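You operate a simulated robot arm through the tools that you are given. There is no shell and no other tool.

You are at the controls of a simulated robot arm. One attempt, no reset.

Task
Put P2 under test: vent shut, hose on, pumped to the yellow TEST tag's pressure, that tag hung on it.
Fine: its vent is the flat white handle; hose on the brass nipple, flat green handle shut; the tag goes from rail hook 7 to P2's upper hook.
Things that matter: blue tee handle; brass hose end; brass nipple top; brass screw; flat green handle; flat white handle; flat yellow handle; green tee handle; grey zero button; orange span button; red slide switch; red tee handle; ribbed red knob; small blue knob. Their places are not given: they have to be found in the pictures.

The check looks at the end state, three seconds after you hand in, the way a careful person would. Anything else that was tipped, shoved, dropped, spilled or broken makes it a failure.

Robot
A 7-joint arm with a two-finger gripper, fixed in place. Base frame: the origin is on the floor under the middle of its stand, x ahead of it, y to its left, z up. Units: m, degrees, N and s.
With the tool pointing down near the work surface it reaches from about 0.32 to 0.72 m from the base axis. Its first joint turns from -66.0 to 66.0 degrees. Payload 2.45 kg.
The TCP is the grasp point between the finger pads, 0.026 m short of the fingertips. In the tool frame z runs along the fingers and y along their closing line. The gripper opens to 0.096 m; its body begins 0.069 m behind the TCP.
Orientation is that of the tool frame in the base frame, as [roll, pitch, yaw] about the fixed x, y, z axes, in that order (R = Rz(yaw) Ry(pitch) Rx(roll)). With the fingers straight down and closing along the base's y, the tool's x points along the base's -x, its y along +y and its z along -z.

Tools
- The arm moves only by the tool servo_tool. Its argument "motion" is a list of rows, each an object (a shift or turn left out is 0, a gripper value left out holds the last) with "offset": the shift along the base's x, y, z in m, a list of three; "rotation": the turn, a rotation vector about the base's x, y, z in degrees, a list of three; "grip": the gripper command, from -1 (shut) to 1 (fully open), values between in proportion. In form: [{"offset": [tx, ty, tz], "rotation": [rx, ry, rz], "grip": grip}, ...]. A call has 1 to 20 rows; each row shifts and turns the commanded pose from where the row before left it. Each row takes 0.2 s and may step no farther than 0.05 m and 8.6 degrees from the row before; otherwise, or with a gripper value out of range, the whole call is refused. A pose out of reach is approached as far as the arm can. The call stops where the force on the tool passes 40 N (or 10 N more than at its start, if that is more) or the arm is blocked; 0.2 s more then pass. The fingers move at their own pace (about 0.05 m/s each) and stop on an object; they squeeze with about 23 N. The grip force told is the motor's: it shows also when the fingers shut on nothing. Time passes only in rows, and 0.2 s behind the last, so rows that do not move let the fingers close. The reply holds the time, the measured pose of the TCP, the force on the tool along the base axes, the opening and the grip force, in the units named above and with some noise, with the torque about the TCP (base axes, N m) and any sound that the robot's microphone picked up.
- Cameras (640 x 400 px; columns grow to the right, rows downward): "scene" is fixed at [0.169, -0.3896, 1.4338]; the picture's right is [0.78, -0.63, 0.00], its down [-0.30, -0.37, -0.88] and it looks along [0.56, 0.68, -0.47] (base axes); focal length 280 px, centre (320, 200). "wrist" rides on the gripper at [0.082, 0.003, -0.098] in the tool frame; the picture's right is [-0.04, 1.00, 0.00], its down [-0.73, -0.03, -0.68] and it looks along [-0.68, -0.03, 0.73] (tool axes); focal length 256 px, centre (320, 200).
- camera(camera): a new picture of that camera. No time passes.
- measure_at(camera, pixels): for up to 12 pixels [column, row] of the newest picture of that camera ("zoom" is the newest enlarged one), the place [x, y, z] in the base frame of the surface seen there, good to about 0.002 m. No time passes.
- inspect(camera, box): a new picture of the part [left, top, right, bottom] of that camera's present view, enlarged. No time passes.
- close_job(): hands the job in; it is judged then, once.

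Leave the gripper open and the arm clear of the work at the hand-in unless told otherwise.

The tools are called after "Emit:" as a command line: name --argument value ..., lists and objects as JSON in quotes. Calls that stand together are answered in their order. servo_tool: Moves the arm, as the interface text tells. Its arguments: {"type":"object","properties":{"motion":{"type":"array","items":{"type":"object","properties":{"offset":{"type":"array","items":{"type":"number"}},"rotation":{"type":"array","items":{"type":"number"}},"grip":{"type":"number"}}}}},"required":["motion"]} The other tools are called the same way: camera (camera) takes a picture; measure_at (camera, pixels) gives the place of the surface under pixels of a picture; inspect (camera, box) takes an enlarged picture of a part of a camera's view; close_job () hands the job in.

At the start:

```text
clock: 0.0
position: [0.3125, 0.1339, 1.3183]
tcp_rot: [179.9, -0.1, -180.0]
force: [0.1, -0.2, 0.0]
ft_torque: [0.0, 0.0, 0.01]
gripper_width: 0.0961
gripper_force: 0.1
```

scene: 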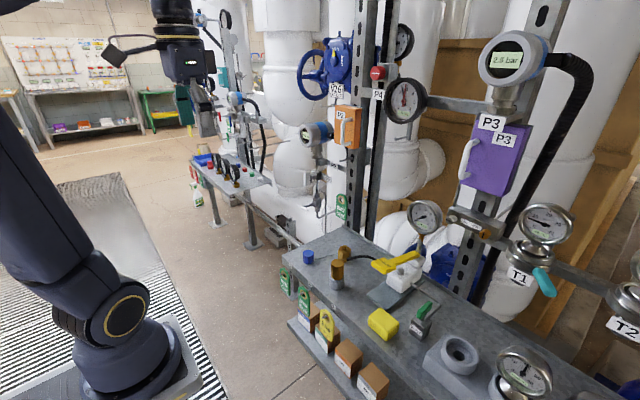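
wrist: 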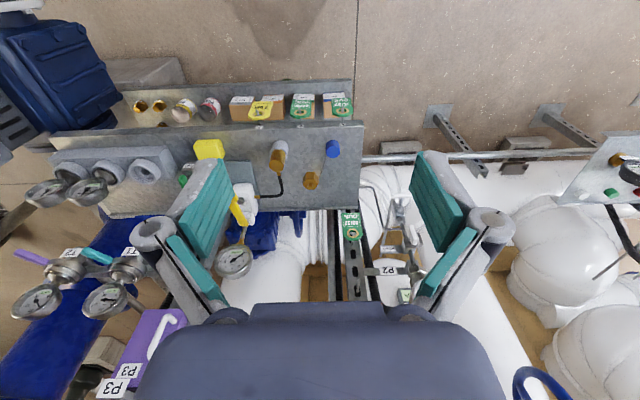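

I start by enlarging the scene picture around the middle (P2, P4, bench) and the right part, to identify things.

Emit:
inspect --camera "scene" --box '[270, 80, 430, 240]'

Emit:
inspect --camera "scene" --box '[270, 220, 470, 400]'

Emit:
inspect --camera "scene" --box '[400, 180, 640, 400]'

Emit:
inspect --camera "scene" --box '[180, 80, 300, 240]'

```text
2.50 times, centred on (350, 160) of scene
```

zoom: 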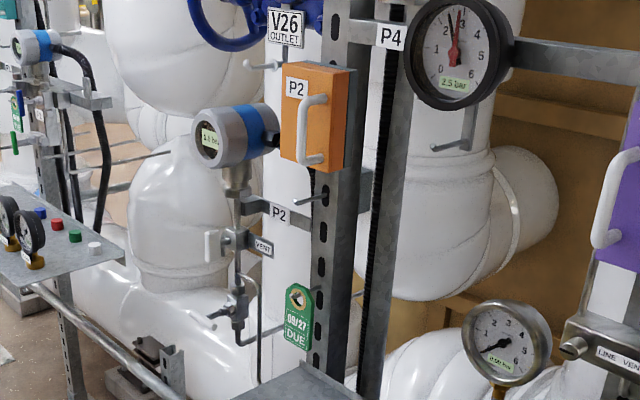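

```text
2.22 times, centred on (370, 310) of scene
```

zoom: 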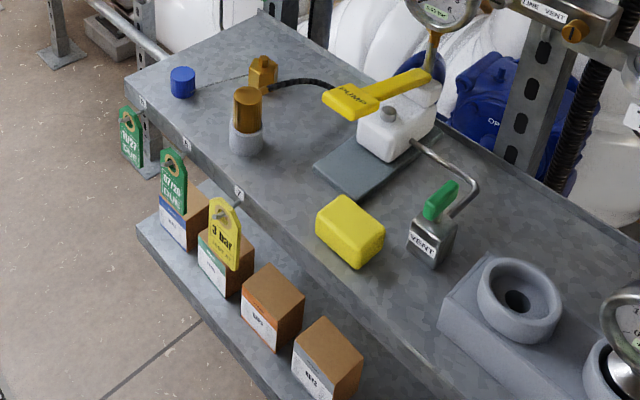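

```text
1.82 times, centred on (520, 290) of scene
```

zoom: 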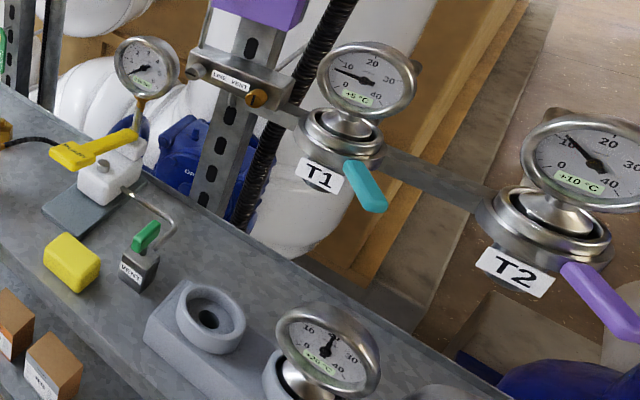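

```text
2.50 times, centred on (240, 160) of scene
```

zoom: 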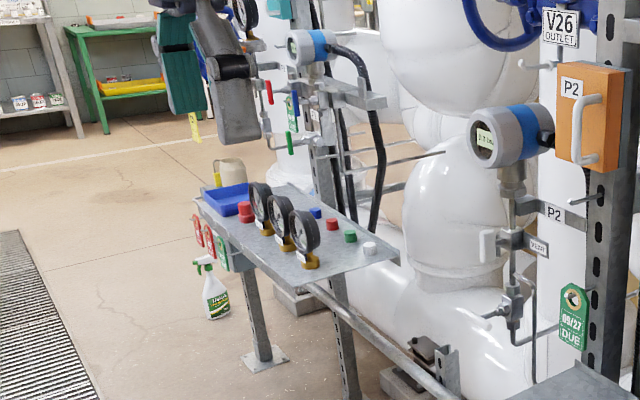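

I see P2 (orange box, display transmitter with vent block at scene ~(315,175)), the pump with yellow lever at (400,268), green handle vent at (423,310), tag rail on the bench front with tags. Next I measure several of these points in the scene picture.

Emit:
measure_at --camera "scene" --pixels '[[308, 257], [338, 268], [345, 252], [328, 325], [303, 303], [285, 280], [397, 265], [404, 276], [424, 307], [383, 323], [317, 132], [343, 207]]'

Emit:
inspect --camera "scene" --box '[295, 110, 375, 230]'

Emit:
inspect --camera "scene" --box '[275, 235, 355, 305]'

Emit:
inspect --camera "wrist" --box '[220, 60, 380, 220]'

Emit:
inspect --camera "wrist" --box '[320, 170, 440, 310]'

```text
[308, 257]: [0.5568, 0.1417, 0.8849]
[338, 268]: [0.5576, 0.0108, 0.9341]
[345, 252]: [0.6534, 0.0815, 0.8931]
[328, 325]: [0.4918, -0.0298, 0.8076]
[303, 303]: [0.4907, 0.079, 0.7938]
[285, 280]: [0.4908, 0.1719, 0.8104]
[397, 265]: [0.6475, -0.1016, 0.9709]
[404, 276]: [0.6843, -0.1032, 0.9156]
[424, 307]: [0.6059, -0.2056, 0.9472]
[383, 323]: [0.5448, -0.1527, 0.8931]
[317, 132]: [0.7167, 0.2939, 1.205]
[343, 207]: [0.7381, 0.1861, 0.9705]
```

```text
3.33 times, centred on (335, 170) of scene
```

zoom: 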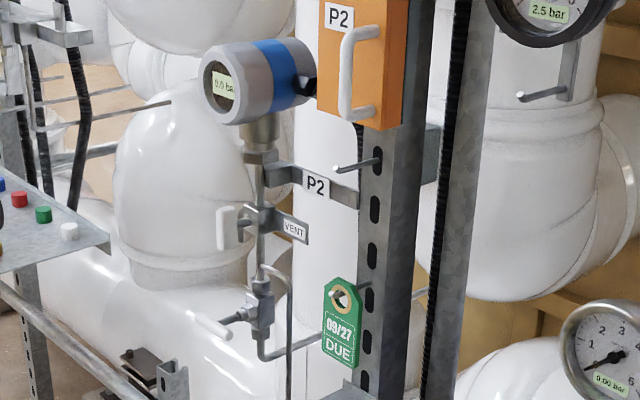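

```text
5.71 times, centred on (315, 270) of scene
```

zoom: 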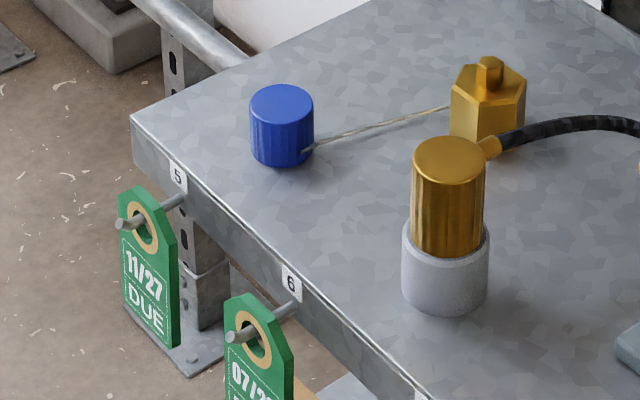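

```text
2.50 times, centred on (300, 140) of wrist
```

zoom: 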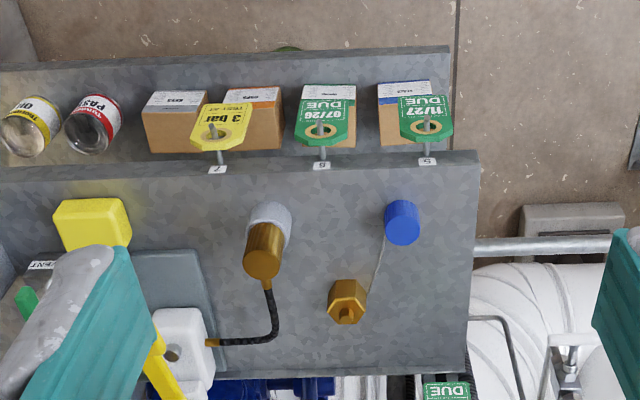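

```text
2.86 times, centred on (380, 240) of wrist
```

zoom: 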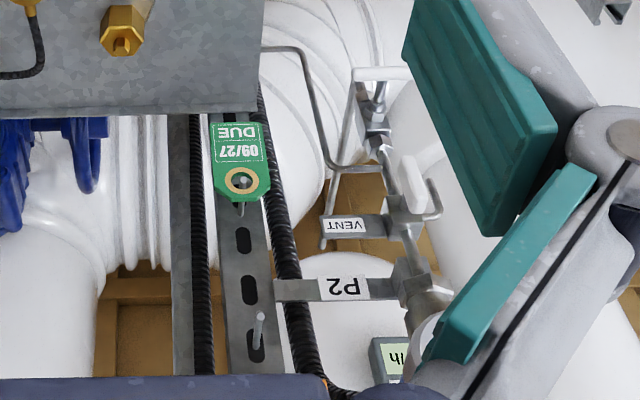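

The brass nipple is the hex brass block with the blue cap tethered beside it; the brass hose end stands in a grey holder. I now zoom on P2's vent and measure.

Emit:
inspect --camera "scene" --box '[300, 145, 360, 225]'

Emit:
measure_at --camera "scene" --pixels '[[304, 176], [303, 180], [310, 177], [314, 180], [325, 179], [331, 161], [335, 160], [341, 158], [337, 198], [341, 197], [300, 208], [309, 205]]'

```text
5.00 times, centred on (330, 185) of scene
```

zoom: 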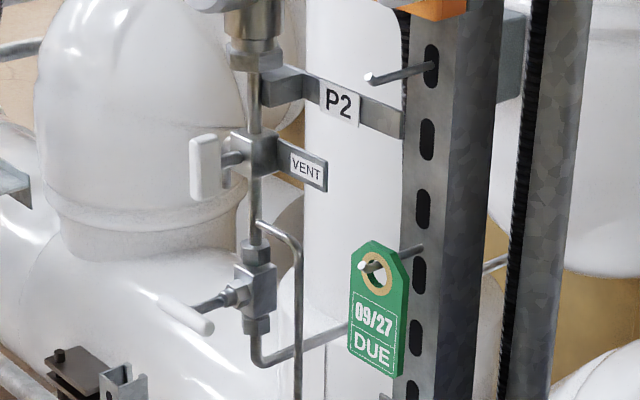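

```text
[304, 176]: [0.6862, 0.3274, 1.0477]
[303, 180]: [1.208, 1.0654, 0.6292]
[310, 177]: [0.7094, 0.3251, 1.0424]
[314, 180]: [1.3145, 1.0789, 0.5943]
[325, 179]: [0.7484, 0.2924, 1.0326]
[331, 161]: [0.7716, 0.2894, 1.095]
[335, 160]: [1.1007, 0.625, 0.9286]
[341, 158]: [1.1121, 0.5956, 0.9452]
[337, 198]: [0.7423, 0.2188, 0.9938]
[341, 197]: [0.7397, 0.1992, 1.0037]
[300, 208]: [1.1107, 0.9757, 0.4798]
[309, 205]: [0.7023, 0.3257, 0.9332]
```

The enlarged view shows P2's vent: the flat white handle (zoom ~ (205,168)), vertical along the pipe; the tee handle of the isolating valve below. I measure in the zoom.

Emit:
measure_at --camera "zoom" --pixels '[[210, 138], [200, 160], [200, 190], [212, 165], [235, 160], [265, 150], [372, 80], [405, 72], [369, 267], [390, 258], [160, 300], [205, 325]]'

Emit:
measure_at --camera "zoom" --pixels '[[255, 110], [255, 215], [258, 285], [298, 300], [298, 380], [340, 100], [310, 168], [378, 290], [425, 65], [415, 240], [225, 297], [205, 145]]'

```text
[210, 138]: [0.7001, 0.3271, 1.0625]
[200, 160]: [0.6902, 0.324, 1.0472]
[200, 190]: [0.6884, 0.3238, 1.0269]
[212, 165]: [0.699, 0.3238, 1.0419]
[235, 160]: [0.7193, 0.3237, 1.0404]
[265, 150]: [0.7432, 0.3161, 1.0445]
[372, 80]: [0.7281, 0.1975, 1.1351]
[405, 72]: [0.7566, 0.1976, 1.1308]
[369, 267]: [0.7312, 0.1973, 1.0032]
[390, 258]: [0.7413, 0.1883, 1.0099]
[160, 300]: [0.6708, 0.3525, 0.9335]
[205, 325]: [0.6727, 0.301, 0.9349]
```

```text
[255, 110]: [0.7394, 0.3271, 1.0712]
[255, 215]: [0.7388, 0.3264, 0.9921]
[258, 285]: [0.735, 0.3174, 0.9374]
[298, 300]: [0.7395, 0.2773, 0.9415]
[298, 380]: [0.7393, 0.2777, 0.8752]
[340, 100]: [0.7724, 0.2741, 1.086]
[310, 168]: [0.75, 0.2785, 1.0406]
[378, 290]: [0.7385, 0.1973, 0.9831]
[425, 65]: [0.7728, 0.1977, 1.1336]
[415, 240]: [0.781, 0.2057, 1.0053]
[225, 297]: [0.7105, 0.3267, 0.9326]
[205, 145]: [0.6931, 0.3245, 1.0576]
```

Now I read the displays and gauges: P2's display around (312,133), the pump gauge at (425,217), the tag at (328,325), and the pump with its green vent handle.

Emit:
inspect --camera "scene" --box '[300, 118, 340, 148]'

Emit:
inspect --camera "scene" --box '[400, 195, 450, 235]'

Emit:
inspect --camera "scene" --box '[360, 240, 450, 345]'

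Emit:
inspect --camera "scene" --box '[290, 295, 350, 355]'

Emit:
inspect --camera "scene" --box '[190, 80, 280, 190]'

```text
13.33 times, centred on (320, 133) of scene
```

zoom: 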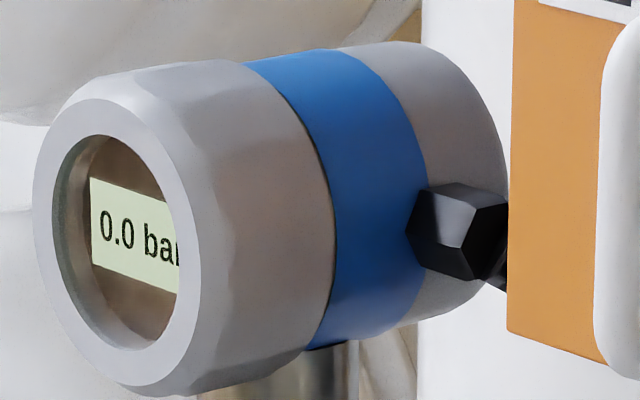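

```text
10.00 times, centred on (425, 215) of scene
```

zoom: 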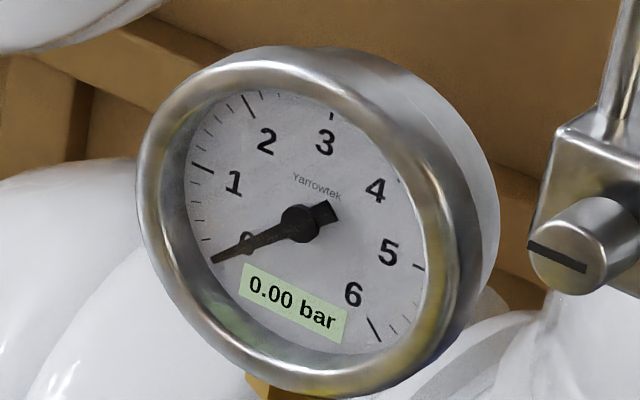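

```text
3.81 times, centred on (405, 292) of scene
```

zoom: 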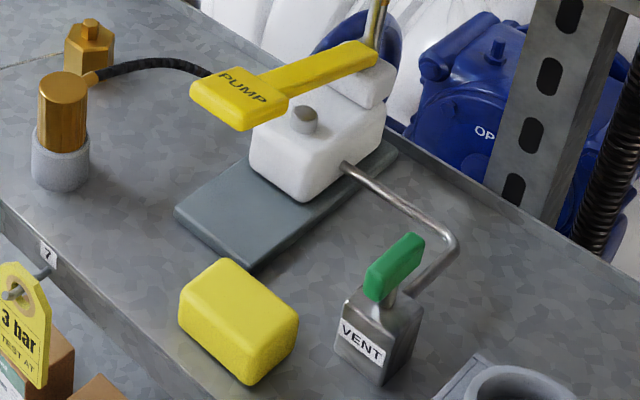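

```text
6.67 times, centred on (320, 325) of scene
```

zoom: 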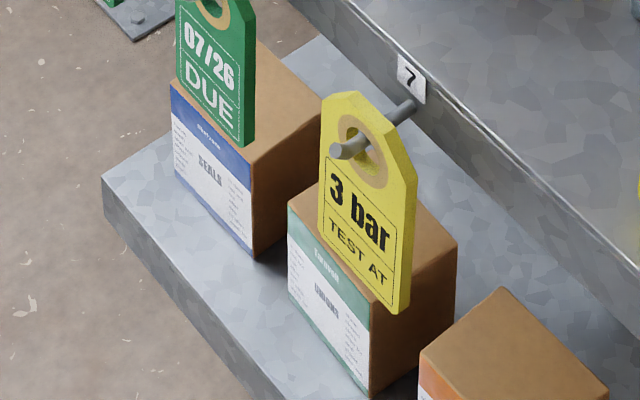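

```text
3.64 times, centred on (235, 135) of scene
```

zoom: 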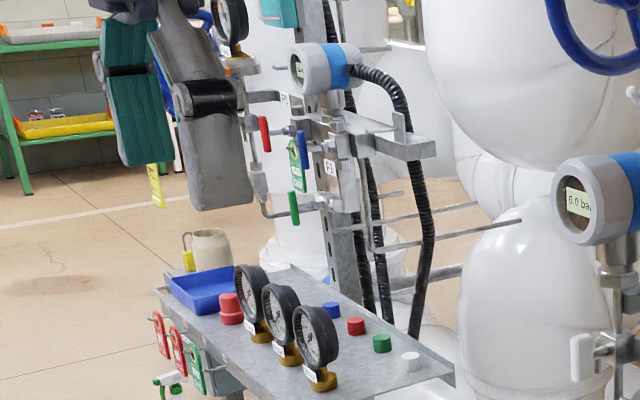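

Target: 3 bar. Vent handles appear along their tubes (open). I measure the pump, its gauge, the green handle and the neighbouring obstacles.

Emit:
inspect --camera "scene" --box '[360, 240, 450, 345]'

Emit:
measure_at --camera "zoom" --pixels '[[215, 92], [240, 118], [285, 78], [365, 50], [303, 110], [310, 165], [372, 280], [415, 240], [400, 285], [390, 320], [235, 290], [445, 235]]'

Emit:
measure_at --camera "scene" --pixels '[[424, 217], [424, 240], [460, 222], [483, 235], [518, 280], [542, 282], [545, 222], [460, 352], [523, 372], [490, 160], [345, 128], [405, 100]]'

```text
3.81 times, centred on (405, 292) of scene
```

zoom: 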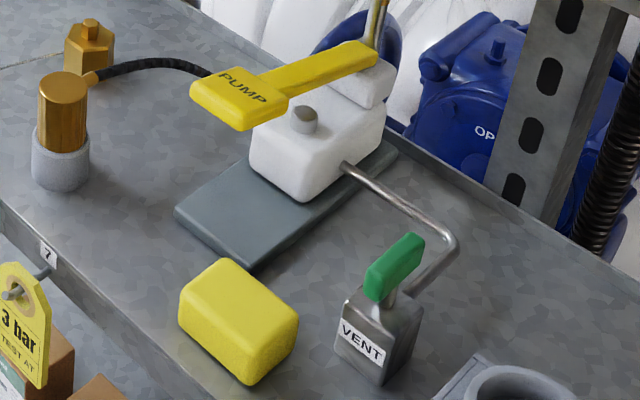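

```text
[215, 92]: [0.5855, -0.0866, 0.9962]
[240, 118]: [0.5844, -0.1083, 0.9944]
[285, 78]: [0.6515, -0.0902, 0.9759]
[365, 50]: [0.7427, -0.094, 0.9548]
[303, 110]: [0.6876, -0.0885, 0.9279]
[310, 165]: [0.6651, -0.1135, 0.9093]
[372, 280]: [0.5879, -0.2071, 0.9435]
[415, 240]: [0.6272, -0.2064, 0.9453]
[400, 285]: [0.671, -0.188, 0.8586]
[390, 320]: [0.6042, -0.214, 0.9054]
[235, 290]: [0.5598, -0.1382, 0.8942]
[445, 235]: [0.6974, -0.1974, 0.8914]
```

```text
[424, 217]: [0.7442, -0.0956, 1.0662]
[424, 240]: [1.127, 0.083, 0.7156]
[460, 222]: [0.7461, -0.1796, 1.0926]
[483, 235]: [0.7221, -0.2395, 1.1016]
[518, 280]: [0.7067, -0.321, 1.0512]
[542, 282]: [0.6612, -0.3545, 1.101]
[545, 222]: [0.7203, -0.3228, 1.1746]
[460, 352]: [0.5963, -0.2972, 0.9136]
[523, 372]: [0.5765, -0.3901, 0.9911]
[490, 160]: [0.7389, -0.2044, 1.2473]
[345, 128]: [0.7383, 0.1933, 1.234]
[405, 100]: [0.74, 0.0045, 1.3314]
```

The target pressure is 3 bar. Green handle spans x 0.583–0.632 at y −0.207, z ≈0.945, along its tube (open). I move the arm above the green pump vent handle for a closer look from the wrist.

Emit:
servo_tool --motion '[{"offset": [0.02, -0.034, -0.016]}, {"offset": [0.02, -0.034, -0.016]}, {"offset": [0.02, -0.034, -0.016]}, {"offset": [0.02, -0.034, -0.016]}, {"offset": [0.02, -0.034, -0.016]}, {"offset": [0.02, -0.034, -0.016]}, {"offset": [0.02, -0.034, -0.016]}, {"offset": [0.02, -0.034, -0.016]}, {"offset": [0.02, -0.034, -0.016]}, {"offset": [0.02, -0.034, -0.016]}]'

Emit:
camera --camera "wrist"

Emit:
camera --camera "scene"

```text
clock: 2.2
position: [0.513, -0.2035, 1.159]
tcp_rot: [179.9, -0.1, -179.9]
force: [0.0, -0.2, -0.5]
ft_torque: [0.04, 0.0, 0.05]
gripper_width: 0.096
gripper_force: 0.1
```

```text
taken
```

wrist: 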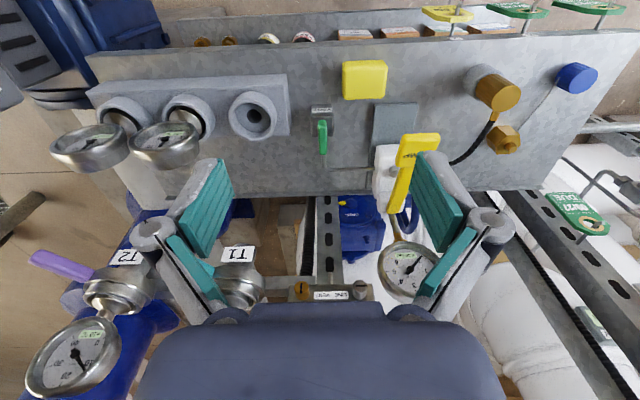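

```text
taken
```

scene: 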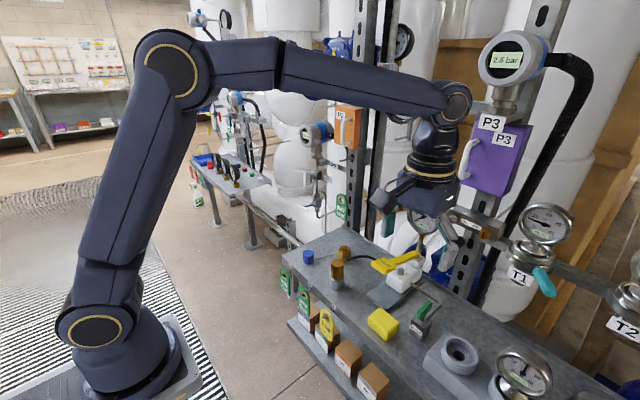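

The wrist now looks down on the bench; the green handle is at wrist (322,138). I zoom there and on the pump.

Emit:
inspect --camera "wrist" --box '[290, 90, 370, 190]'

Emit:
measure_at --camera "zoom" --pixels '[[320, 180], [320, 215], [322, 250], [312, 215], [330, 215], [318, 130], [320, 115], [290, 140], [350, 140], [430, 300], [240, 330], [470, 120]]'

Emit:
inspect --camera "wrist" --box '[350, 110, 480, 260]'

```text
4.00 times, centred on (330, 140) of wrist
```

zoom: 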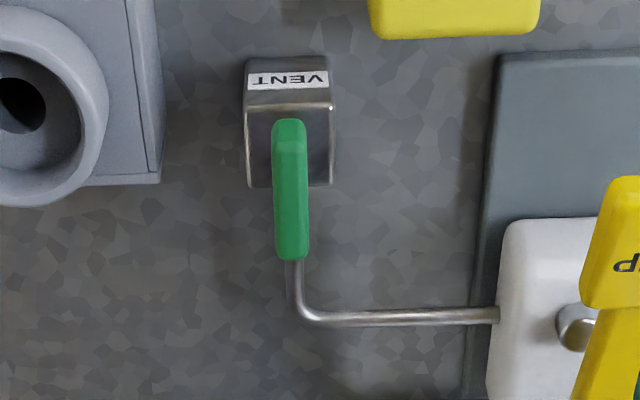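

```text
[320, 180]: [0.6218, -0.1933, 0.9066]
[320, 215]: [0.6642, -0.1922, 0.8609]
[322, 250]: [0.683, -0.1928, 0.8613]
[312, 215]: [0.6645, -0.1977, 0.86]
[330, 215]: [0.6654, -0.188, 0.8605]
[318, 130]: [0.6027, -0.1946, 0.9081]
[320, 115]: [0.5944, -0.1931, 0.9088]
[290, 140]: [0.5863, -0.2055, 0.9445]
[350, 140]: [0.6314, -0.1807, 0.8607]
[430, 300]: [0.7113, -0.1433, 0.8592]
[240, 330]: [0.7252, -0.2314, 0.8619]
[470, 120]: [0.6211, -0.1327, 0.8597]
```

```text
2.67 times, centred on (415, 185) of wrist
```

zoom: 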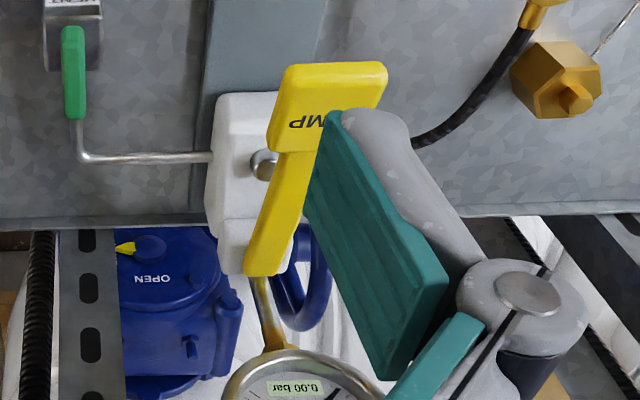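

Bench top is z≈0.860, vent block top ≈0.908. I measure the green handle's outline precisely.

Emit:
inspect --camera "wrist" --box '[290, 90, 370, 190]'

Emit:
measure_at --camera "zoom" --pixels '[[289, 122], [289, 180], [290, 245], [291, 255], [276, 180], [304, 180], [278, 235], [305, 235], [262, 110], [262, 180], [326, 110], [320, 185]]'

Emit:
inspect --camera "scene" --box '[400, 290, 440, 345]'

Emit:
measure_at --camera "zoom" --pixels '[[330, 60], [300, 110], [255, 90], [270, 130], [290, 150], [330, 110], [350, 70], [240, 190], [270, 190], [340, 170], [310, 150], [250, 110]]'

```text
4.00 times, centred on (330, 140) of wrist
```

zoom: 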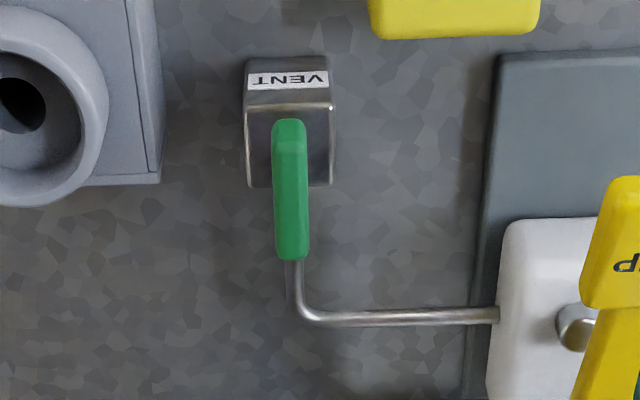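

```text
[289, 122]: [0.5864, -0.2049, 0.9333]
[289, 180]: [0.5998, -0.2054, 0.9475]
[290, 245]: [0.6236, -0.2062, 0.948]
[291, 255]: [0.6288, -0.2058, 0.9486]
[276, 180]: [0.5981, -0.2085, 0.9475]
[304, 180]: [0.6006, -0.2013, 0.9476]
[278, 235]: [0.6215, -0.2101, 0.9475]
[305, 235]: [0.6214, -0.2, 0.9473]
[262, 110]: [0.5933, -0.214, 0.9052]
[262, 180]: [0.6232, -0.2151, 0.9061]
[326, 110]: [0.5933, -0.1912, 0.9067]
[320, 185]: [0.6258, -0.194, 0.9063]
```

```text
7.27 times, centred on (420, 318) of scene
```

zoom: 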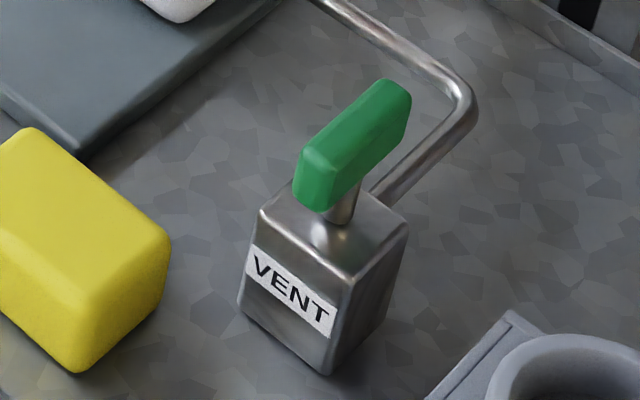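

```text
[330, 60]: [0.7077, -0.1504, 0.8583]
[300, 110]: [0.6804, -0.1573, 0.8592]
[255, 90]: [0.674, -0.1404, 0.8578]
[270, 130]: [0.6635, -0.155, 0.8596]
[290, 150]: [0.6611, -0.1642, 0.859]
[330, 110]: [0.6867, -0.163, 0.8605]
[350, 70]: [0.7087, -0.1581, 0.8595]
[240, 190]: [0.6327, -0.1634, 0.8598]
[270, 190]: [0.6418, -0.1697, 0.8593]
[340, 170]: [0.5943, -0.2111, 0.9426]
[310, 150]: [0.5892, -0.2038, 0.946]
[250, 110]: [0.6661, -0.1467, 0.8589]
```

The green handle is 12 mm thick, centred at about (0.607, −0.2055), z 0.926–0.948, in line with its tube, i.e. open. I partly close the gripper (≈0.045 m), move over it, and look again before lowering.

Emit:
servo_tool --motion '[{"offset": [0.02, 0, 0], "grip": -0.06}, {"offset": [0.02, 0, -0.02], "grip": -0.06}, {"offset": [0.02, -0.001, -0.03]}, {"offset": [0.02, -0.001, -0.03]}, {"offset": [0.014, 0, -0.03]}, {"offset": [0, 0, -0.02]}, {}, {}]'

Emit:
camera --camera "wrist"

Emit:
camera --camera "scene"

```text
clock: 4.0
position: [0.6083, -0.2076, 1.0286]
tcp_rot: [180.0, 0.0, -180.0]
force: [-0.3, 0.0, 0.1]
ft_torque: [-0.04, 0.01, -0.01]
gripper_width: 0.0452
gripper_force: 0.1
```

```text
taken
```

wrist: 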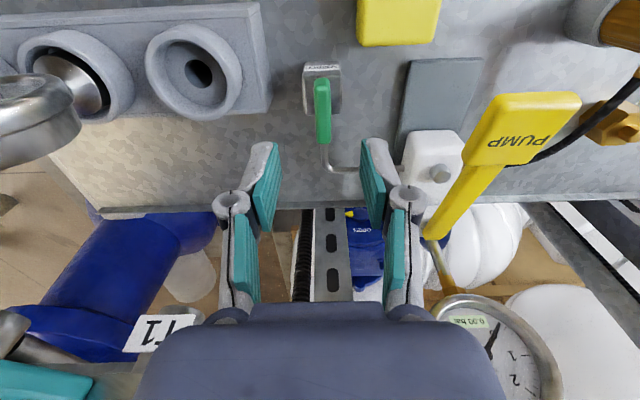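

```text
taken
```

scene: 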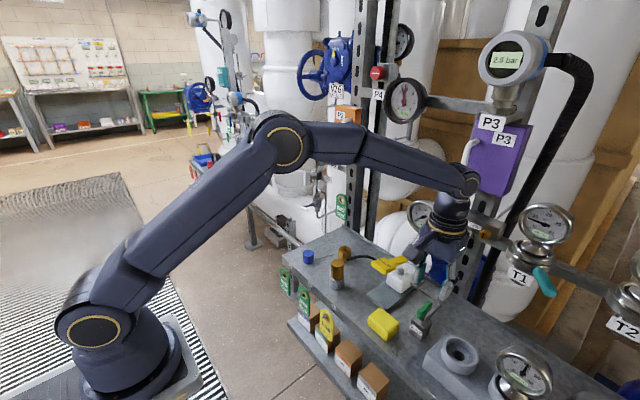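

The handle lies right between the fingers. I lower to z≈0.944 so the fingertips sit above the block top, with x/y corrected.

Emit:
servo_tool --motion '[{"offset": [-0.001, 0.002, -0.02]}, {"offset": [0, 0, -0.02]}, {"offset": [0, 0, -0.02]}, {"offset": [0, 0, -0.015]}, {"offset": [0, 0, -0.008]}, {}]'

Emit:
camera --camera "wrist"

```text
clock: 5.4
position: [0.6059, -0.2055, 0.9451]
tcp_rot: [-179.9, 0.0, 179.9]
force: [0.8, -0.6, -0.1]
ft_torque: [-0.01, 0.02, -0.01]
gripper_width: 0.045
gripper_force: 0.1
```

```text
taken
```

wrist: 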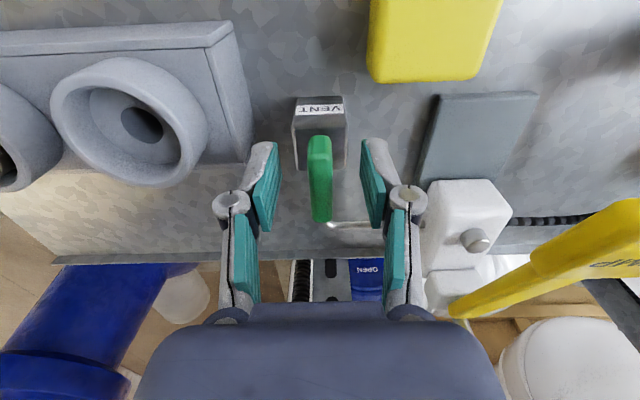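

The fingers straddle the green handle. I close on it.

Emit:
servo_tool --motion '[{"grip": -0.5}, {"grip": -1}, {"grip": -1}, {"grip": -1}]'

Emit:
servo_tool --motion '[{"rotation": [0, 0, 5]}, {"rotation": [0, 0, 5]}, {}]'

Emit:
inspect --camera "wrist" --box '[240, 80, 400, 260]'

```text
clock: 6.4
position: [0.6052, -0.2038, 0.946]
tcp_rot: [-179.9, 0.0, -179.9]
force: [-0.7, 3.1, -0.6]
ft_torque: [0.04, -0.05, 0.02]
gripper_width: 0.0113
gripper_force: 38.1
```

```text
clock: 7.2
position: [0.6065, -0.205, 0.9467]
tcp_rot: [179.9, 0.2, -169.9]
force: [0.1, 7.9, 5.0]
ft_torque: [0.16, -0.11, -1.26]
gripper_width: 0.015
gripper_force: 41.0
```

```text
2.22 times, centred on (320, 170) of wrist
```

zoom: 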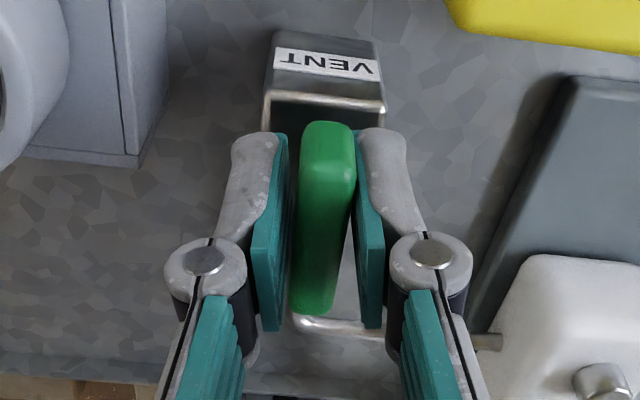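

The gripper turned 10° but the handle stayed (torque −1.3 N·m, fingers wedged) – it's at its stop this way. I turn it the other way (clockwise seen from above), a bit at first.

Emit:
servo_tool --motion '[{"rotation": [0, 0, -5]}, {"rotation": [0, 0, -5]}, {"rotation": [0, 0, -6]}, {"rotation": [0, 0, -6]}, {"rotation": [0, 0, -6]}]'

Emit:
inspect --camera "wrist" --box '[240, 80, 400, 260]'

Emit:
camera --camera "scene"

```text
clock: 8.4
position: [0.6057, -0.2042, 0.9457]
tcp_rot: [180.0, -0.2, 162.1]
force: [-6.4, 19.0, 3.0]
ft_torque: [0.25, -0.08, 0.07]
gripper_width: 0.0114
gripper_force: 38.3
```

```text
2.22 times, centred on (320, 170) of wrist
```

zoom: 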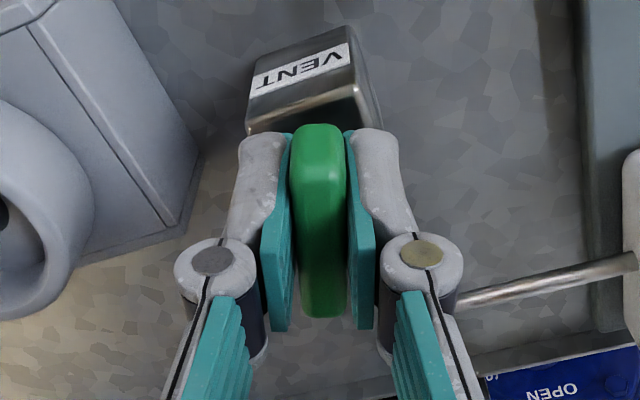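

```text
taken
```

scene: 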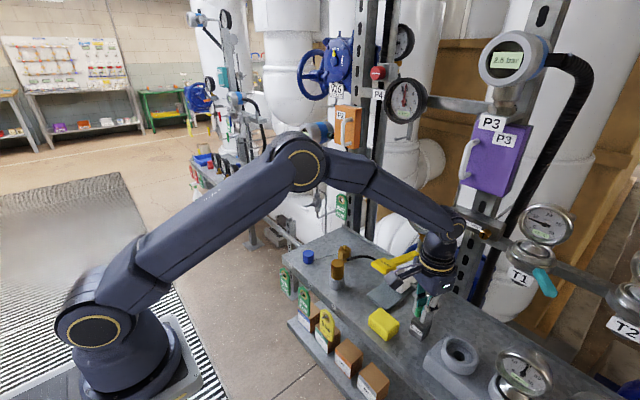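

It turns this way (about 18° so far, in line with the fingers). I continue in steps, shifting 1.5 mm in +y to relieve the side force, and keep an eye on the camera's clearance to the pump lever.

Emit:
servo_tool --motion '[{"offset": [0, 0.0015, 0], "rotation": [0, 0, -7]}, {"rotation": [0, 0, -7]}, {"rotation": [0, 0, -7]}, {}]'

Emit:
camera --camera "wrist"

Emit:
inspect --camera "scene" --box '[360, 190, 500, 350]'

```text
clock: 9.4
position: [0.6061, -0.203, 0.9451]
tcp_rot: [179.7, -0.1, 141.0]
force: [-1.6, 21.6, 1.6]
ft_torque: [0.62, 0.36, 0.08]
gripper_width: 0.0112
gripper_force: 39.1
```

```text
taken
```

wrist: 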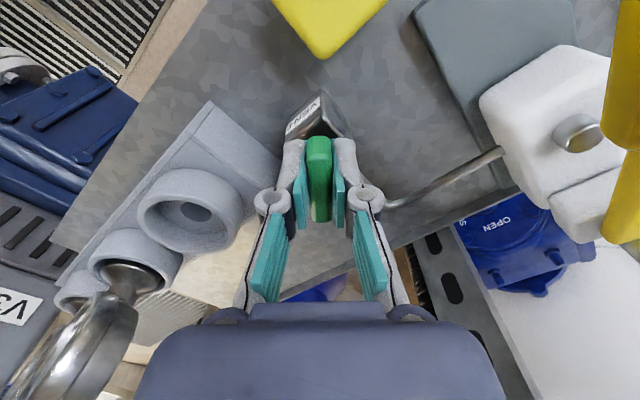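

```text
2.50 times, centred on (430, 270) of scene
```

zoom: 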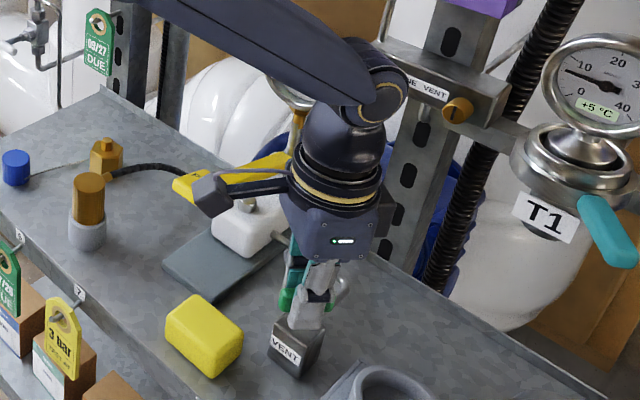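

The camera box (zoom (210,195)) swings toward the pump lever. I check its position against the lever before going on.

Emit:
measure_at --camera "zoom" --pixels '[[210, 188], [215, 208], [200, 203], [230, 195], [240, 170], [183, 188], [250, 165], [270, 190]]'

```text
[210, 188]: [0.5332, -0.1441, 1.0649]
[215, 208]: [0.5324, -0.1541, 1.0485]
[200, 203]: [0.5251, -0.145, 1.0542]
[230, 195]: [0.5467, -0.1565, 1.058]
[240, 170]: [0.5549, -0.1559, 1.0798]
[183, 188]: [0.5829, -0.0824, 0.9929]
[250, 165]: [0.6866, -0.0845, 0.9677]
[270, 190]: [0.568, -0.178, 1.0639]
```

The camera's underside is at z≈1.04, the lever tip at ≈1.0: clear by about 4 cm. I continue turning, nudging +2 mm in y to unload the side force.

Emit:
servo_tool --motion '[{"offset": [0, 0.002, 0], "rotation": [0, 0, -6]}, {"rotation": [0, 0, -7]}, {"rotation": [0, 0, -7]}, {}]'

Emit:
inspect --camera "scene" --box '[360, 190, 500, 350]'

```text
clock: 10.4
position: [0.6082, -0.2012, 0.9457]
tcp_rot: [179.8, 0.1, 121.0]
force: [15.0, 13.5, -12.5]
ft_torque: [-0.66, -0.83, 0.05]
gripper_width: 0.0116
gripper_force: 38.3
```

```text
2.50 times, centred on (430, 270) of scene
```

zoom: 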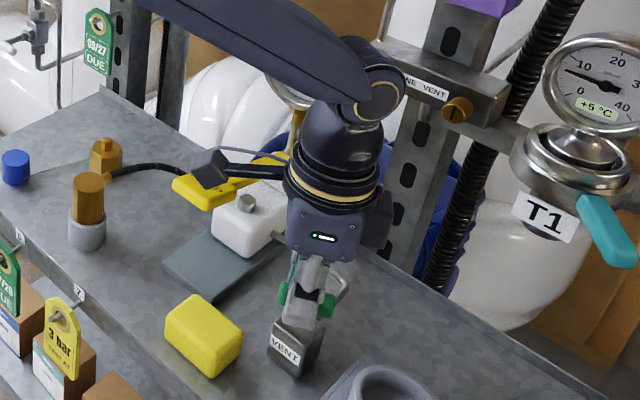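

The side load (20 N along the closing line) says the spindle is a few mm further out in x. I shift +5 mm x while finishing the turn.

Emit:
servo_tool --motion '[{"offset": [0.003, 0, 0.0], "rotation": [0, 0, -4]}, {"offset": [0.002, 0, 0.0], "rotation": [0, 0, -5]}, {"rotation": [0, 0, -6]}, {}]'

Emit:
inspect --camera "scene" --box '[360, 190, 500, 350]'

```text
clock: 11.4
position: [0.6096, -0.2014, 0.9457]
tcp_rot: [-179.7, -0.5, 105.9]
force: [-19.8, 22.9, 12.5]
ft_torque: [0.78, 0.47, -0.06]
gripper_width: 0.0114
gripper_force: 38.7
```

```text
2.50 times, centred on (430, 270) of scene
```

zoom: 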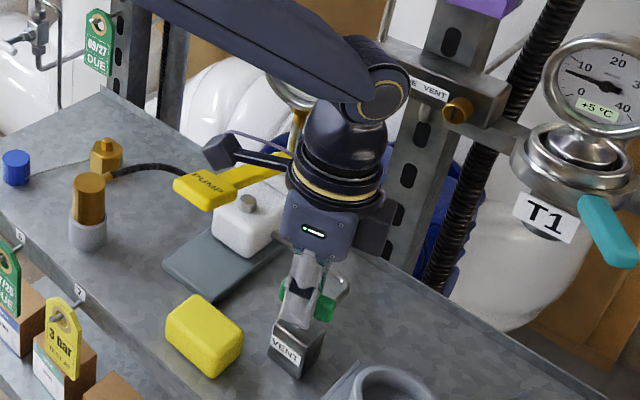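

Turned about 74°. Side forces have built up, so I release the grip to relax and view the handle from the wrist.

Emit:
servo_tool --motion '[{"grip": -0.4}, {"grip": -0.2}, {}]'

Emit:
inspect --camera "wrist" --box '[220, 60, 420, 260]'

Emit:
measure_at --camera "zoom" --pixels '[[318, 150], [320, 200], [320, 250], [305, 200], [335, 200], [300, 100], [345, 100]]'

```text
clock: 12.2
position: [0.6113, -0.2029, 0.9454]
tcp_rot: [-179.9, 0.0, 105.9]
force: [0.1, 0.7, 0.4]
ft_torque: [-0.02, 0.0, 0.03]
gripper_width: 0.0384
gripper_force: 0.1
```

```text
2.00 times, centred on (320, 160) of wrist
```

zoom: 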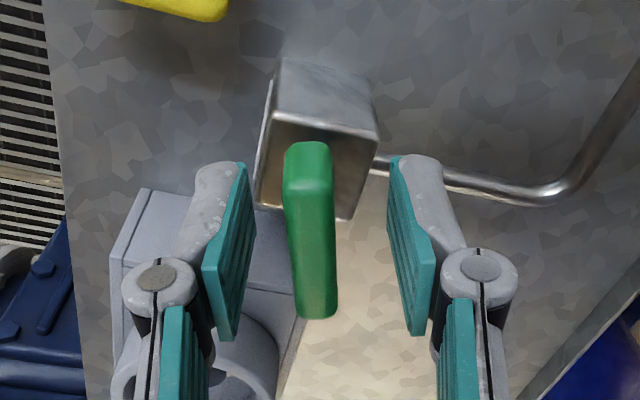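

```text
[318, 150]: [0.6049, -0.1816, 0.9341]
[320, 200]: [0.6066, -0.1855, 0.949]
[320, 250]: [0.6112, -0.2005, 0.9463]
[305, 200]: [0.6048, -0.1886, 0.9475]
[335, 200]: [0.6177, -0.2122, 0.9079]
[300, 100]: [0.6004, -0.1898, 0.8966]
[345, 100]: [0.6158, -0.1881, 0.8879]
```

Emit:
measure_at --camera "zoom" --pixels '[[307, 165], [308, 185], [310, 210], [312, 240], [315, 270], [317, 300], [318, 312], [295, 210], [325, 210], [297, 270], [333, 270], [307, 147]]'

```text
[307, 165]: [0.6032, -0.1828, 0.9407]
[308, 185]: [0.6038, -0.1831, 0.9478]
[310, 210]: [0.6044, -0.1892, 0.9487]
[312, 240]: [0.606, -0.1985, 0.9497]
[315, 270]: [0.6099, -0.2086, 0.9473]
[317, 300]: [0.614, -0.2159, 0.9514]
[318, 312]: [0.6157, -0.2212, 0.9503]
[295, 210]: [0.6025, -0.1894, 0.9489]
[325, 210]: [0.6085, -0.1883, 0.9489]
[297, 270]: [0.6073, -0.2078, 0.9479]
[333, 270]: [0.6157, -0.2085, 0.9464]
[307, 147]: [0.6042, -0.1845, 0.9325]
```

The handle now points from (0.6035,−0.183) to (0.616,−0.221): turned about 72°, centre ≈(0.609,−0.202). I recentre, close, and turn the rest.

Emit:
servo_tool --motion '[{"offset": [-0.0025, 0.0005, 0]}, {"grip": -1}, {"grip": -1}, {"grip": -1}, {"rotation": [0, 0, -5]}, {"rotation": [0, 0, -5]}, {"rotation": [0, 0, -5]}, {}]'

Emit:
camera --camera "wrist"

```text
clock: 14.0
position: [0.611, -0.2027, 0.9454]
tcp_rot: [180.0, -0.1, 91.0]
force: [13.3, -2.0, -5.4]
ft_torque: [0.29, -0.32, 0.04]
gripper_width: 0.0115
gripper_force: 39.0
```

```text
taken
```

wrist: 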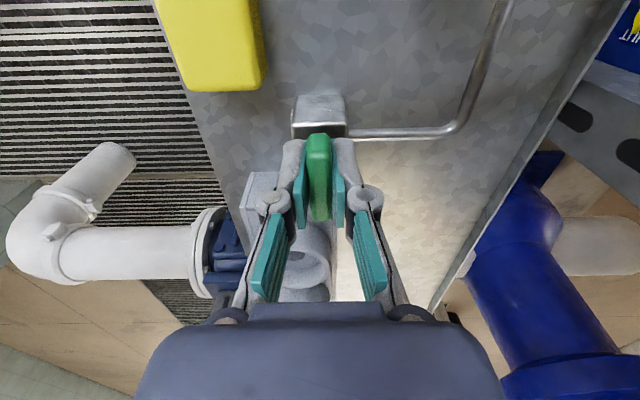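

Now at 89° turned. I turn 4° more to feel for the shut stop.

Emit:
servo_tool --motion '[{"rotation": [0, 0, -2]}, {"rotation": [0, 0, -2]}, {}]'

```text
clock: 14.8
position: [0.6099, -0.2017, 0.9446]
tcp_rot: [179.8, 0.0, 87.1]
force: [18.9, -0.2, -1.0]
ft_torque: [-0.48, -0.41, 1.05]
gripper_width: 0.0121
gripper_force: 39.3
```

Torque rose to +1 N·m with the fingers starting to wedge: that's the shut stop. I ease back, release and lift straight up, then turn the gripper back.

Emit:
servo_tool --motion '[{"rotation": [0, 0, 2]}, {"grip": -0.4}, {"grip": -0.1}, {"grip": -0.1}, {"offset": [0, 0, 0.02]}, {"offset": [0, 0, 0.03]}, {"offset": [-0.01, 0, 0.03]}, {"offset": [-0.01, 0, 0.03], "rotation": [0, 0, 8]}, {"offset": [-0.02, 0, 0.02], "rotation": [0, 0, 8]}]'

Emit:
inspect --camera "scene" --box '[360, 240, 460, 345]'

Emit:
camera --camera "wrist"

```text
clock: 16.8
position: [0.5687, -0.2044, 1.0774]
tcp_rot: [-180.0, 0.0, 105.1]
force: [0.2, -0.4, 0.5]
ft_torque: [0.02, -0.03, 0.0]
gripper_width: 0.043
gripper_force: 0.0
```

```text
3.81 times, centred on (410, 292) of scene
```

zoom: 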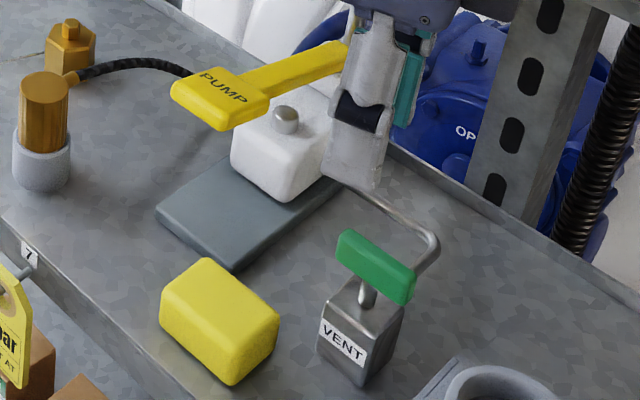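

```text
taken
```

wrist: 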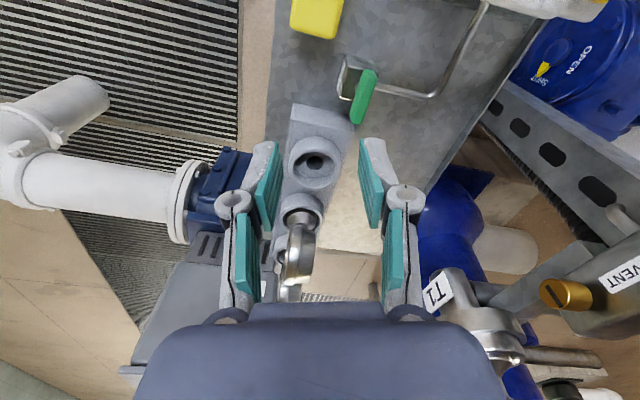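

The green handle now lies across its tube – shut. Next I turn the gripper back and move to view the brass hose end and nipple.

Emit:
servo_tool --motion '[{"offset": [-0.02, 0.01, 0.02], "rotation": [0, 0, 8.3]}, {"offset": [-0.02, 0.02, 0.015], "rotation": [0, 0, 8.3]}, {"offset": [-0.02, 0.03, 0.01], "rotation": [0, 0, 8.3]}, {"offset": [-0.02, 0.03, 0], "rotation": [0, 0, 8.3]}, {"offset": [-0.02, 0.03, 0], "rotation": [0, 0, 8.3]}, {"offset": [-0.01, 0.03, 0], "rotation": [0, 0, 8.3]}, {"offset": [0, 0.03, 0], "rotation": [0, 0, 8.3]}, {"offset": [0, 0.03, 0], "rotation": [0, 0, 8.3]}, {"offset": [0, 0.005, 0], "rotation": [0, 0, 8.3]}, {}]'

Emit:
camera --camera "wrist"

Emit:
inspect --camera "wrist" --box '[240, 60, 440, 240]'

```text
clock: 19.0
position: [0.4602, 0.014, 1.1218]
tcp_rot: [179.9, 0.0, 179.9]
force: [-1.1, -0.3, -0.4]
ft_torque: [0.01, 0.02, 0.03]
gripper_width: 0.0433
gripper_force: 0.0
```

```text
taken
```

wrist: 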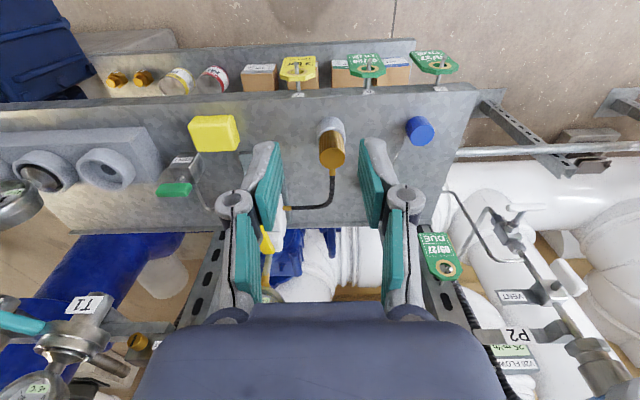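

```text
2.22 times, centred on (340, 150) of wrist
```

zoom: 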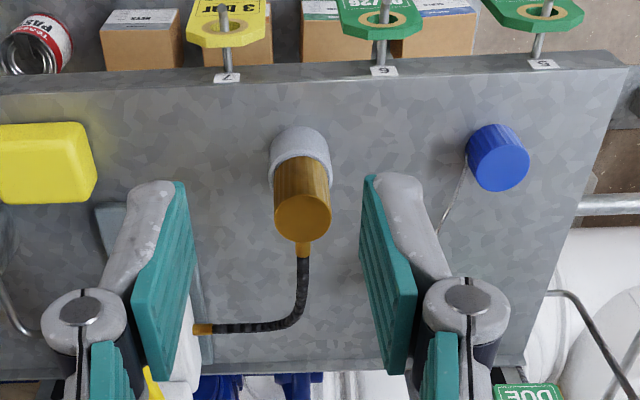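

I measure the hose end's top face, holder, side spigot, hose path; and the nipple and hose end in the scene view.

Emit:
measure_at --camera "zoom" --pixels '[[303, 217], [280, 217], [326, 217], [303, 200], [303, 236], [303, 180], [278, 160], [327, 160], [300, 138], [303, 250], [303, 285], [250, 328]]'

Emit:
inspect --camera "scene" --box '[320, 235, 370, 295]'

Emit:
measure_at --camera "zoom" --pixels '[[287, 75], [285, 95], [260, 90], [315, 95], [285, 120], [285, 160], [190, 135], [160, 140], [220, 140], [190, 260], [190, 310], [245, 170]]'

```text
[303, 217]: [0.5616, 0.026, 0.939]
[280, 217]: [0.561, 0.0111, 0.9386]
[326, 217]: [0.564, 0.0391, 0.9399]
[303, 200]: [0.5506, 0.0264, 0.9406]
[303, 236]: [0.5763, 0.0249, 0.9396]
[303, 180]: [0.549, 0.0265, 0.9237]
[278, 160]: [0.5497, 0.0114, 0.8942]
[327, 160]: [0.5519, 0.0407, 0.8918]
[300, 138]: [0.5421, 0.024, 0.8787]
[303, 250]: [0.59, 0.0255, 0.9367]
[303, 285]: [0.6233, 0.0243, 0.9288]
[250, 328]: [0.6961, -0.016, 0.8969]
```

```text
6.67 times, centred on (345, 265) of scene
```

zoom: 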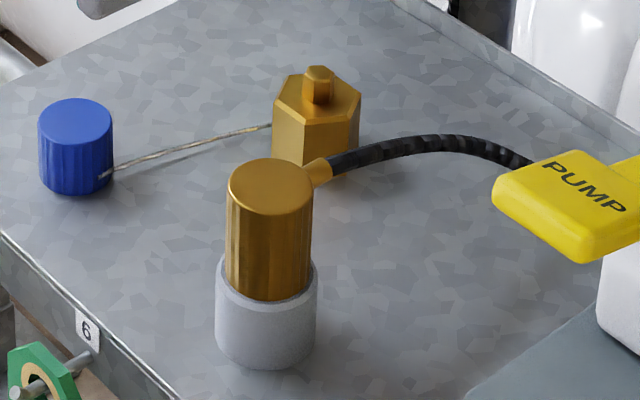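

```text
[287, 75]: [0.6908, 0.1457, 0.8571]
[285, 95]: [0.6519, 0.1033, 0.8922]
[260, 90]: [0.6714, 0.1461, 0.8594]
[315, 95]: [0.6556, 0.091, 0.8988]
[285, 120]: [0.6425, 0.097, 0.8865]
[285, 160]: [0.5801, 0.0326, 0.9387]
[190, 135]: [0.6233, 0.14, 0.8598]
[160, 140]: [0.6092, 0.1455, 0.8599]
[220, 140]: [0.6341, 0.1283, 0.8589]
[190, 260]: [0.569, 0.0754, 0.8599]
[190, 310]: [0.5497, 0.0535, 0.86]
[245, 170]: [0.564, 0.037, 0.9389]
```

Emit:
measure_at --camera "zoom" --pixels '[[318, 72], [318, 82], [309, 82], [327, 82], [318, 95], [295, 100], [340, 98], [315, 118], [350, 92], [275, 105], [315, 150], [300, 160]]'

Emit:
measure_at --camera "zoom" --pixels '[[235, 185], [305, 185], [270, 210], [270, 285], [225, 265], [312, 265], [222, 320], [315, 320], [268, 355], [320, 172], [350, 160], [440, 140]]'

```text
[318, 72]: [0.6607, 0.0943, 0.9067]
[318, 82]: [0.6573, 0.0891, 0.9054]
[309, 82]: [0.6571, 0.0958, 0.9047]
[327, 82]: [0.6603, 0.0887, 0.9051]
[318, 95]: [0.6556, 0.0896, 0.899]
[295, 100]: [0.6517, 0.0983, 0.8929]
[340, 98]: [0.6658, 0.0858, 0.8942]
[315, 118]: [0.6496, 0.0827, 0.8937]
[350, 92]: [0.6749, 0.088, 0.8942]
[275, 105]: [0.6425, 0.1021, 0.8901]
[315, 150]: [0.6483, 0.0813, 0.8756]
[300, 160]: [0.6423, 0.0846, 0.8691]
```

```text
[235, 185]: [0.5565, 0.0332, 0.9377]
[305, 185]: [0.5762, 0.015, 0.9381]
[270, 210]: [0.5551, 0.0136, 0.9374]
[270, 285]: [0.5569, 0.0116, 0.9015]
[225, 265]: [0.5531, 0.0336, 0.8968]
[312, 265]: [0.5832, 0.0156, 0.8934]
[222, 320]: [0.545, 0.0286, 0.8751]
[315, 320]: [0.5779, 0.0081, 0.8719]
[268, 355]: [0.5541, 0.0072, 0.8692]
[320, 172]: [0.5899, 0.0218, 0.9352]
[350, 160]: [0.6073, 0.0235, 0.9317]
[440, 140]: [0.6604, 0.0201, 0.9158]
```

Hose end: Ø≈29 mm, top centre (0.5625, 0.0255, 0.939), holder rim z≈0.893, side spigot toward +x. Nipple tip ≈(0.661, 0.0945, 0.907). I open to ~0.055 and go over the hose end.

Emit:
servo_tool --motion '[{"offset": [0.03, 0.004, -0.02], "grip": 0.15}, {"offset": [0.03, 0.004, -0.03], "grip": 0.15}, {"offset": [0.03, 0.003, -0.04]}, {"offset": [0.0123, 0.0005, -0.03]}, {}]'

Emit:
inspect --camera "wrist" --box '[220, 60, 420, 240]'

Emit:
camera --camera "wrist"

```text
clock: 20.2
position: [0.563, 0.0247, 1.0002]
tcp_rot: [-179.9, 0.1, 179.7]
force: [0.3, 0.7, -0.5]
ft_torque: [0.0, -0.02, -0.01]
gripper_width: 0.0551
gripper_force: 0.1
```

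```text
2.22 times, centred on (320, 150) of wrist
```

zoom: 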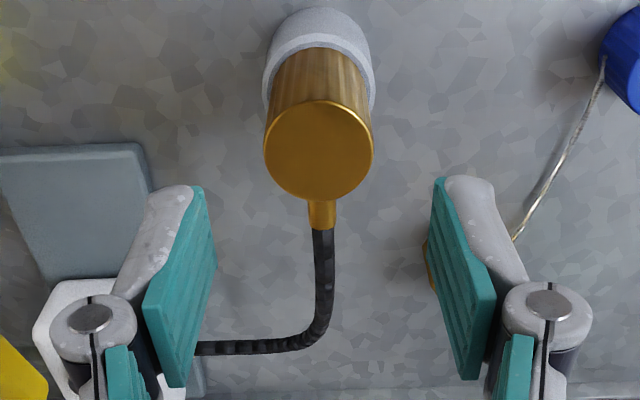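

```text
taken
```

wrist: 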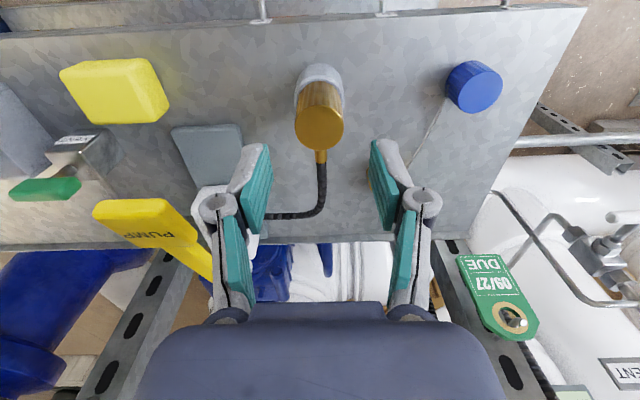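

The hose end is centred between the fingers. I lower to z≈0.924 and close.

Emit:
servo_tool --motion '[{"offset": [0, 0.0005, -0.03]}, {"offset": [0, 0, -0.03]}, {"offset": [0, 0, -0.016]}, {}, {"grip": -0.5}, {"grip": -1}, {"grip": -1}, {"grip": -1}]'

Emit:
camera --camera "wrist"

```text
clock: 22.0
position: [0.5614, 0.025, 0.926]
tcp_rot: [-180.0, 0.0, 179.8]
force: [0.8, 0.0, -0.2]
ft_torque: [-0.01, 0.01, -0.01]
gripper_width: 0.0335
gripper_force: 23.1
```

```text
taken
```

wrist: 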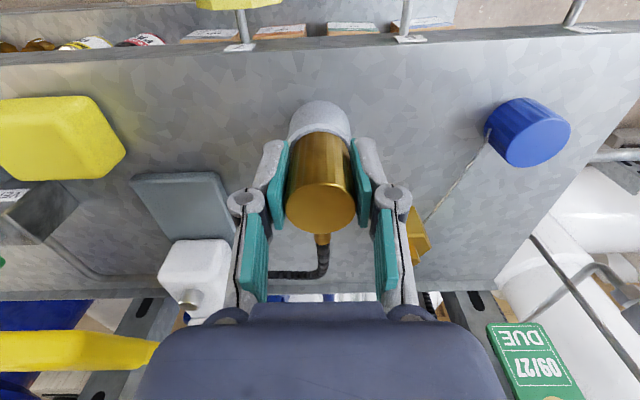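

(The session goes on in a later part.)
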